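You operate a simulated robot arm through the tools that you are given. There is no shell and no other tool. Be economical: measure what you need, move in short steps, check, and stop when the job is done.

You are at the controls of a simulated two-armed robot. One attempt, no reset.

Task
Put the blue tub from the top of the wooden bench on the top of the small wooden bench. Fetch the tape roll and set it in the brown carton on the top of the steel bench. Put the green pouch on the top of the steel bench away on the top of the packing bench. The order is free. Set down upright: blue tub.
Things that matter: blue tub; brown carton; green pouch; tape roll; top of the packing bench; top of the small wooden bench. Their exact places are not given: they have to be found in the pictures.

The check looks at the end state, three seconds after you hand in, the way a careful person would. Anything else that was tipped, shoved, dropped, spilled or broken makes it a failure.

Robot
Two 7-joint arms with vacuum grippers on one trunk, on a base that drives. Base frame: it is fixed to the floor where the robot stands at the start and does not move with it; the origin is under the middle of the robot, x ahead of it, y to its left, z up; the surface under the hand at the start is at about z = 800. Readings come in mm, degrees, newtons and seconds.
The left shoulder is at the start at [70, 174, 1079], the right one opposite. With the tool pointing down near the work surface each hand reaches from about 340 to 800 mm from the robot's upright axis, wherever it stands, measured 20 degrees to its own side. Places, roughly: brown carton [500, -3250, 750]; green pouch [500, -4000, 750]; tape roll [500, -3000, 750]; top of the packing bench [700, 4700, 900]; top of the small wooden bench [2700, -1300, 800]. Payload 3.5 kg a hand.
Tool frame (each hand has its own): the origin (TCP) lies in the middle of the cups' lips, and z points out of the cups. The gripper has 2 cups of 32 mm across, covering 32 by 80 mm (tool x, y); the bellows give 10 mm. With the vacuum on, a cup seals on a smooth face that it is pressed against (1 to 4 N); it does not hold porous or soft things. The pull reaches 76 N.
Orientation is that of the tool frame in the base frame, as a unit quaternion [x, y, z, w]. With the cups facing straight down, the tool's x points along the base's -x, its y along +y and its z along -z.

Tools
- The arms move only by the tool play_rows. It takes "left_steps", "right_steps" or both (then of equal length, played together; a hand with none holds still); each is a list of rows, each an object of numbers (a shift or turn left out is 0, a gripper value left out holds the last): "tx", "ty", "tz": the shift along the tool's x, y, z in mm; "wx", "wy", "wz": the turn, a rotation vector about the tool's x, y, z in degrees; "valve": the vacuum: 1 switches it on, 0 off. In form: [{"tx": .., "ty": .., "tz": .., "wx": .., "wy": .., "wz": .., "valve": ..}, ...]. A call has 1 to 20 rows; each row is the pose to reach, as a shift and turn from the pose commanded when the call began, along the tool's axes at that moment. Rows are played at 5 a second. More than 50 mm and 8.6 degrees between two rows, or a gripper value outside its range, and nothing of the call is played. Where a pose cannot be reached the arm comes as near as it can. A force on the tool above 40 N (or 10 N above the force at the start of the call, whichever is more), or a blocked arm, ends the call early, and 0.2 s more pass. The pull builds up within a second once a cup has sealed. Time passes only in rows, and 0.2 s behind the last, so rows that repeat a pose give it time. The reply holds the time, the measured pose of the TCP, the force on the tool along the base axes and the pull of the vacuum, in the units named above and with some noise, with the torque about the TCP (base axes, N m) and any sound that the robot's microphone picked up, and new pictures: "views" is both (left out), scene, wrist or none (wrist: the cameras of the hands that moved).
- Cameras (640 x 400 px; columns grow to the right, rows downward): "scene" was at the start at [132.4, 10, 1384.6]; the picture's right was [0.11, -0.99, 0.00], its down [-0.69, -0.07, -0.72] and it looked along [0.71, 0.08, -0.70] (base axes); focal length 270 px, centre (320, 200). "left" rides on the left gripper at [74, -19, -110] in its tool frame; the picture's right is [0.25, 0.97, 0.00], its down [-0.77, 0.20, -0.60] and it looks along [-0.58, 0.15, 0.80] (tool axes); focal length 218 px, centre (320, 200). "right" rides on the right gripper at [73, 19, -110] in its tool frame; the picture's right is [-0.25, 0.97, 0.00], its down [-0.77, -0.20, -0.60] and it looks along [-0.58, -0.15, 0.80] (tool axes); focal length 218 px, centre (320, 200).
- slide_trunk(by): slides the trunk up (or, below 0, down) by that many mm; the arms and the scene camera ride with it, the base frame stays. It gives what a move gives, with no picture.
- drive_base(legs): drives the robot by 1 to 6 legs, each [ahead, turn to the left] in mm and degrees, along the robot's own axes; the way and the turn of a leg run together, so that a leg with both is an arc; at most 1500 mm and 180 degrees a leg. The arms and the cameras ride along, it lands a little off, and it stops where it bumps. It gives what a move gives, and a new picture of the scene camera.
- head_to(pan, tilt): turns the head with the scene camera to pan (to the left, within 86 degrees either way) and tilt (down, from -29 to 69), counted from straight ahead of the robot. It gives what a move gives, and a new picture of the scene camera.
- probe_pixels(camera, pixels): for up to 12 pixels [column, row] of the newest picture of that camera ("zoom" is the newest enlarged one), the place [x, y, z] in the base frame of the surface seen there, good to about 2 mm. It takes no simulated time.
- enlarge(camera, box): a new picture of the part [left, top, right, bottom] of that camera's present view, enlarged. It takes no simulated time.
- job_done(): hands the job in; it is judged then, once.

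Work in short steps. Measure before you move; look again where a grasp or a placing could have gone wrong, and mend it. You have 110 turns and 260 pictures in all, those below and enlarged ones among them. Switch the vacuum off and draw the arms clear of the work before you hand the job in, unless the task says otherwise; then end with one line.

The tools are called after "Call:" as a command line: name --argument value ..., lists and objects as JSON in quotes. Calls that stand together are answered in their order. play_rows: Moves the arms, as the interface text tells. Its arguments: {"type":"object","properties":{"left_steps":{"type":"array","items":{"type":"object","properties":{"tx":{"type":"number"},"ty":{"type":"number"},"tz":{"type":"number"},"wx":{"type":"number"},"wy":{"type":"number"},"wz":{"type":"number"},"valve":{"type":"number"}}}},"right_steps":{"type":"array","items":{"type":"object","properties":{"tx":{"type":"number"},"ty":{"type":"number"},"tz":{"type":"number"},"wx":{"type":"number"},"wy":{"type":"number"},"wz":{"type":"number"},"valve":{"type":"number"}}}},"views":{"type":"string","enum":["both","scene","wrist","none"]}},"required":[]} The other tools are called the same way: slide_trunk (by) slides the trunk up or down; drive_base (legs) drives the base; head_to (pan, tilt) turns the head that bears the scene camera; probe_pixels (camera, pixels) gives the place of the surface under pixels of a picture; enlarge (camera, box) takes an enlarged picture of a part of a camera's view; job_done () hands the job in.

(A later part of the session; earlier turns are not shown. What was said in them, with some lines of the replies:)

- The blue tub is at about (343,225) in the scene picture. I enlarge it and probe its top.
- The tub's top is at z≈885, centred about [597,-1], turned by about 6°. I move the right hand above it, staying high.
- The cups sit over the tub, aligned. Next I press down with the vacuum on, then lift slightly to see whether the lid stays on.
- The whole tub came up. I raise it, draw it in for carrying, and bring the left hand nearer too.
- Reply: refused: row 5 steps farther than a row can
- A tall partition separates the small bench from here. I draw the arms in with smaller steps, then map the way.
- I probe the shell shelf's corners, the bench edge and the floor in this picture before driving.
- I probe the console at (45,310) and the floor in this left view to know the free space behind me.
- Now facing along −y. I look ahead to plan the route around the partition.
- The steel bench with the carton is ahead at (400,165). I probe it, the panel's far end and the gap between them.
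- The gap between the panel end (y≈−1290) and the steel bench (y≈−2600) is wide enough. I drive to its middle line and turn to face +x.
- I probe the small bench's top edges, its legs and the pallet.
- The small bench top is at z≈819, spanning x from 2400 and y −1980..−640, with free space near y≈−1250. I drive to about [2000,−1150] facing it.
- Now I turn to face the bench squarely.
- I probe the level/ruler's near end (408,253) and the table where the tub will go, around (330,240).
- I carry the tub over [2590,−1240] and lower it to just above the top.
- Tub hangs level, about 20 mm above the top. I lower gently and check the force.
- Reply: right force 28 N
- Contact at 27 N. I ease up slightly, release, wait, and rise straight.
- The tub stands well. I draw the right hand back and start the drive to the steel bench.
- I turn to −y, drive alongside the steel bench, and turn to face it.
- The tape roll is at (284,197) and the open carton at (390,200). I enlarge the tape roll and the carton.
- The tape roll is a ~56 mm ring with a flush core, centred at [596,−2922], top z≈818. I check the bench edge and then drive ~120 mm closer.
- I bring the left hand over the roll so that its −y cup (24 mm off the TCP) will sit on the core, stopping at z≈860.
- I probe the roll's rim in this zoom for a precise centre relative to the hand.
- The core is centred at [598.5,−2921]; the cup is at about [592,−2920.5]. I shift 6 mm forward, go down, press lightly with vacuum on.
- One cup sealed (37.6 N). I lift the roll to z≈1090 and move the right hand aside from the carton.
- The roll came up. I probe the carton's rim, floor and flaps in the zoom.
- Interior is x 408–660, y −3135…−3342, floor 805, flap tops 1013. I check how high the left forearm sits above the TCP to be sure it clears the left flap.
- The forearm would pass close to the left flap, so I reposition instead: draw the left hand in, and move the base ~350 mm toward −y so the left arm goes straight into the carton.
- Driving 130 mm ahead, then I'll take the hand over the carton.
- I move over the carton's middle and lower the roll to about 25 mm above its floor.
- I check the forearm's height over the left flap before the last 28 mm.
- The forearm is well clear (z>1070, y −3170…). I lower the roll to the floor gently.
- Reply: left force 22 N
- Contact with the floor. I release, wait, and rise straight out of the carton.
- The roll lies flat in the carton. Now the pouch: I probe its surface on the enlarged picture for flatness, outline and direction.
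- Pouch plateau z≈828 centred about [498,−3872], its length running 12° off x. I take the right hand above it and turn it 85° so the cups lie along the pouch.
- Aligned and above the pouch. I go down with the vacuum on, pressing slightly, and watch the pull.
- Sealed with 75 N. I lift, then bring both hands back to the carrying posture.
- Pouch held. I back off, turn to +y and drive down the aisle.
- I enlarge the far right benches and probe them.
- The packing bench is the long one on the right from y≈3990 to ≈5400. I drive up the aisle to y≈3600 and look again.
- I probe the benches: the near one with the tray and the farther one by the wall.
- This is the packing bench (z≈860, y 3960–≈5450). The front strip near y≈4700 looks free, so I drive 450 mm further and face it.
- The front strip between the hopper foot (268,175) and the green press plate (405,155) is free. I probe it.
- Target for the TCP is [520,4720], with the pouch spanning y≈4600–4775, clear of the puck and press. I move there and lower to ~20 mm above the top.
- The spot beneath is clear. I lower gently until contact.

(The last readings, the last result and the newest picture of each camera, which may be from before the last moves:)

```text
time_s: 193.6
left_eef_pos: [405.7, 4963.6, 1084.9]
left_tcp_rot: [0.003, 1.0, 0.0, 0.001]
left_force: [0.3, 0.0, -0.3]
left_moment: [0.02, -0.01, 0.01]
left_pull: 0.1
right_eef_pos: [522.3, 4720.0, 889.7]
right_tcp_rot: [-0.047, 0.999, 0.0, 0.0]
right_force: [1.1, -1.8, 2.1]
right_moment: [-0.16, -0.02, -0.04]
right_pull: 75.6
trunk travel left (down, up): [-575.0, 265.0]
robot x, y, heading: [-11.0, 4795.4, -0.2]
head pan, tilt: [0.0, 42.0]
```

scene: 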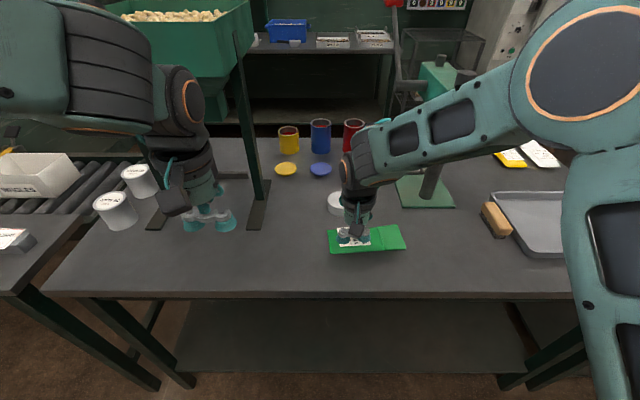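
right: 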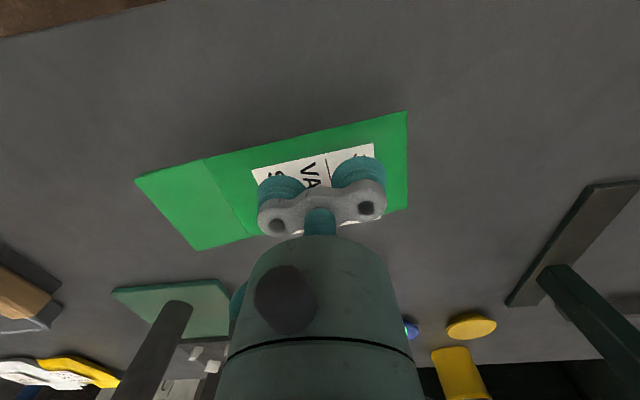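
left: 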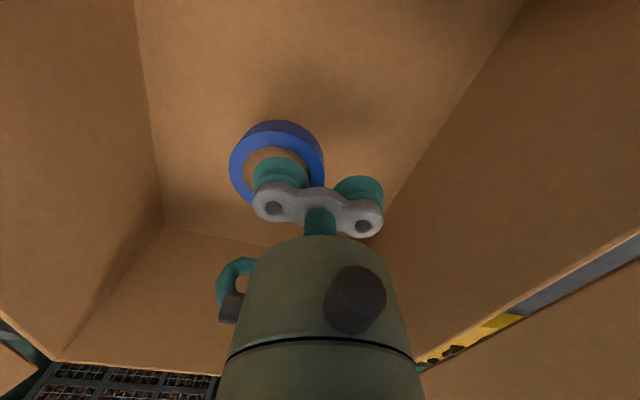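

Just touching (2 N). I go 1 mm further, release, wait, and rise, then draw the hand back.

Call:
play_rows --right_steps '[{"tz": 1}, {"tz": 1, "valve": 0}, {"tz": 1}, {"tz": 1}, {"tz": 1}, {"tz": 1}, {"tz": -5}, {"tz": -20}, {"tz": -60}, {"tz": -105}, {"tz": -150}, {"tz": -190}, {"tz": -190, "tx": 40}, {"tz": -190, "tx": 80}, {"tz": -190, "tx": 115}, {"tz": -190, "tx": 115}]' --views "scene"

Call:
enlarge --camera "scene" --box '[260, 150, 460, 290]'

```text
time_s: 197.0
left_eef_pos: [407.3, 4963.3, 1084.4]
left_tcp_rot: [0.002, 1.0, 0.0, 0.0]
left_force: [-0.4, -0.2, 0.1]
left_moment: [0.0, 0.0, 0.01]
left_pull: 0.0
right_eef_pos: [408.3, 4711.9, 1078.4]
right_tcp_rot: [-0.047, 0.999, 0.0, -0.001]
right_force: [0.9, 0.1, 1.9]
right_moment: [0.01, -0.01, 0.01]
right_pull: 0.0
trunk travel left (down, up): [-575.0, 265.0]
robot x, y, heading: [-8.0, 4802.4, -0.2]
head pan, tilt: [0.0, 42.0]
```

scene: 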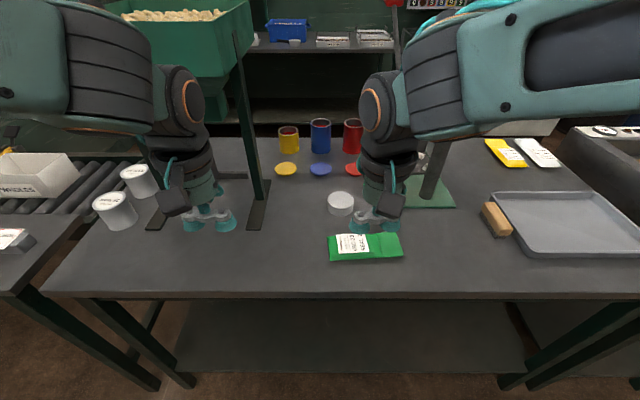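

```text
2.86 times, centred on (360, 220) of scene
```

zoom: 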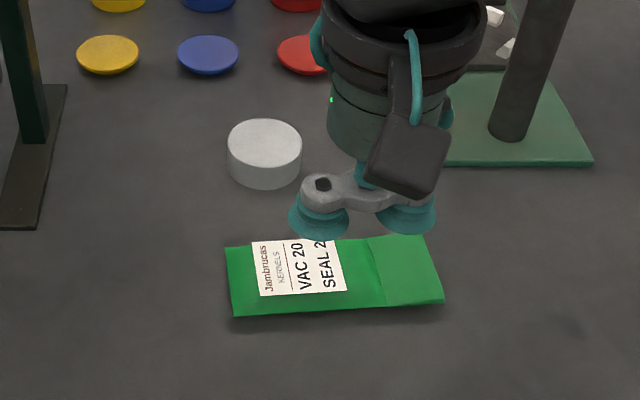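

The pouch lies flat on the packing bench, the vacuum is off and the hands are clear. I back off a little and hand in.

Call:
drive_base --legs '[[-250, 0]]'

Call:
job_done

```text
time_s: 198.9
left_eef_pos: [154.9, 4963.3, 1084.8]
left_tcp_rot: [0.005, 1.0, 0.0, 0.0]
left_force: [-0.7, 0.2, -0.6]
left_moment: [-0.04, -0.02, 0.0]
left_pull: 0.0
right_eef_pos: [154.8, 4710.0, 1077.8]
right_tcp_rot: [-0.045, 0.999, 0.0, 0.0]
right_force: [0.4, -0.5, -0.4]
right_moment: [0.01, 0.03, -0.02]
right_pull: 0.1
trunk travel left (down, up): [-575.0, 265.0]
robot x, y, heading: [-260.8, 4799.4, -0.2]
head pan, tilt: [0.0, 42.0]
```

scene: 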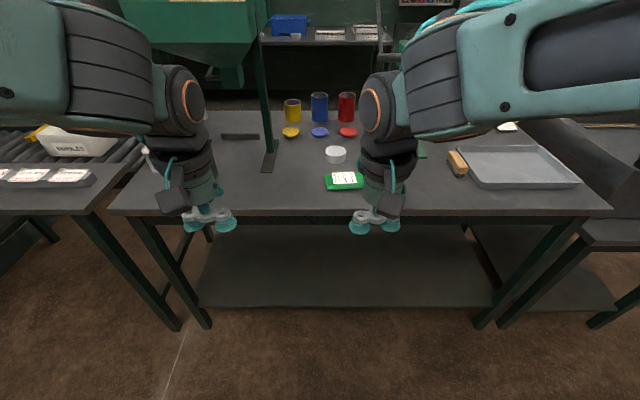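

```text
The job is handed in.
```

The job is handed in: the blue tub stands upright on the small wooden bench, the tape roll lies in the brown carton on the steel bench, and the green pouch lies on the packing bench.
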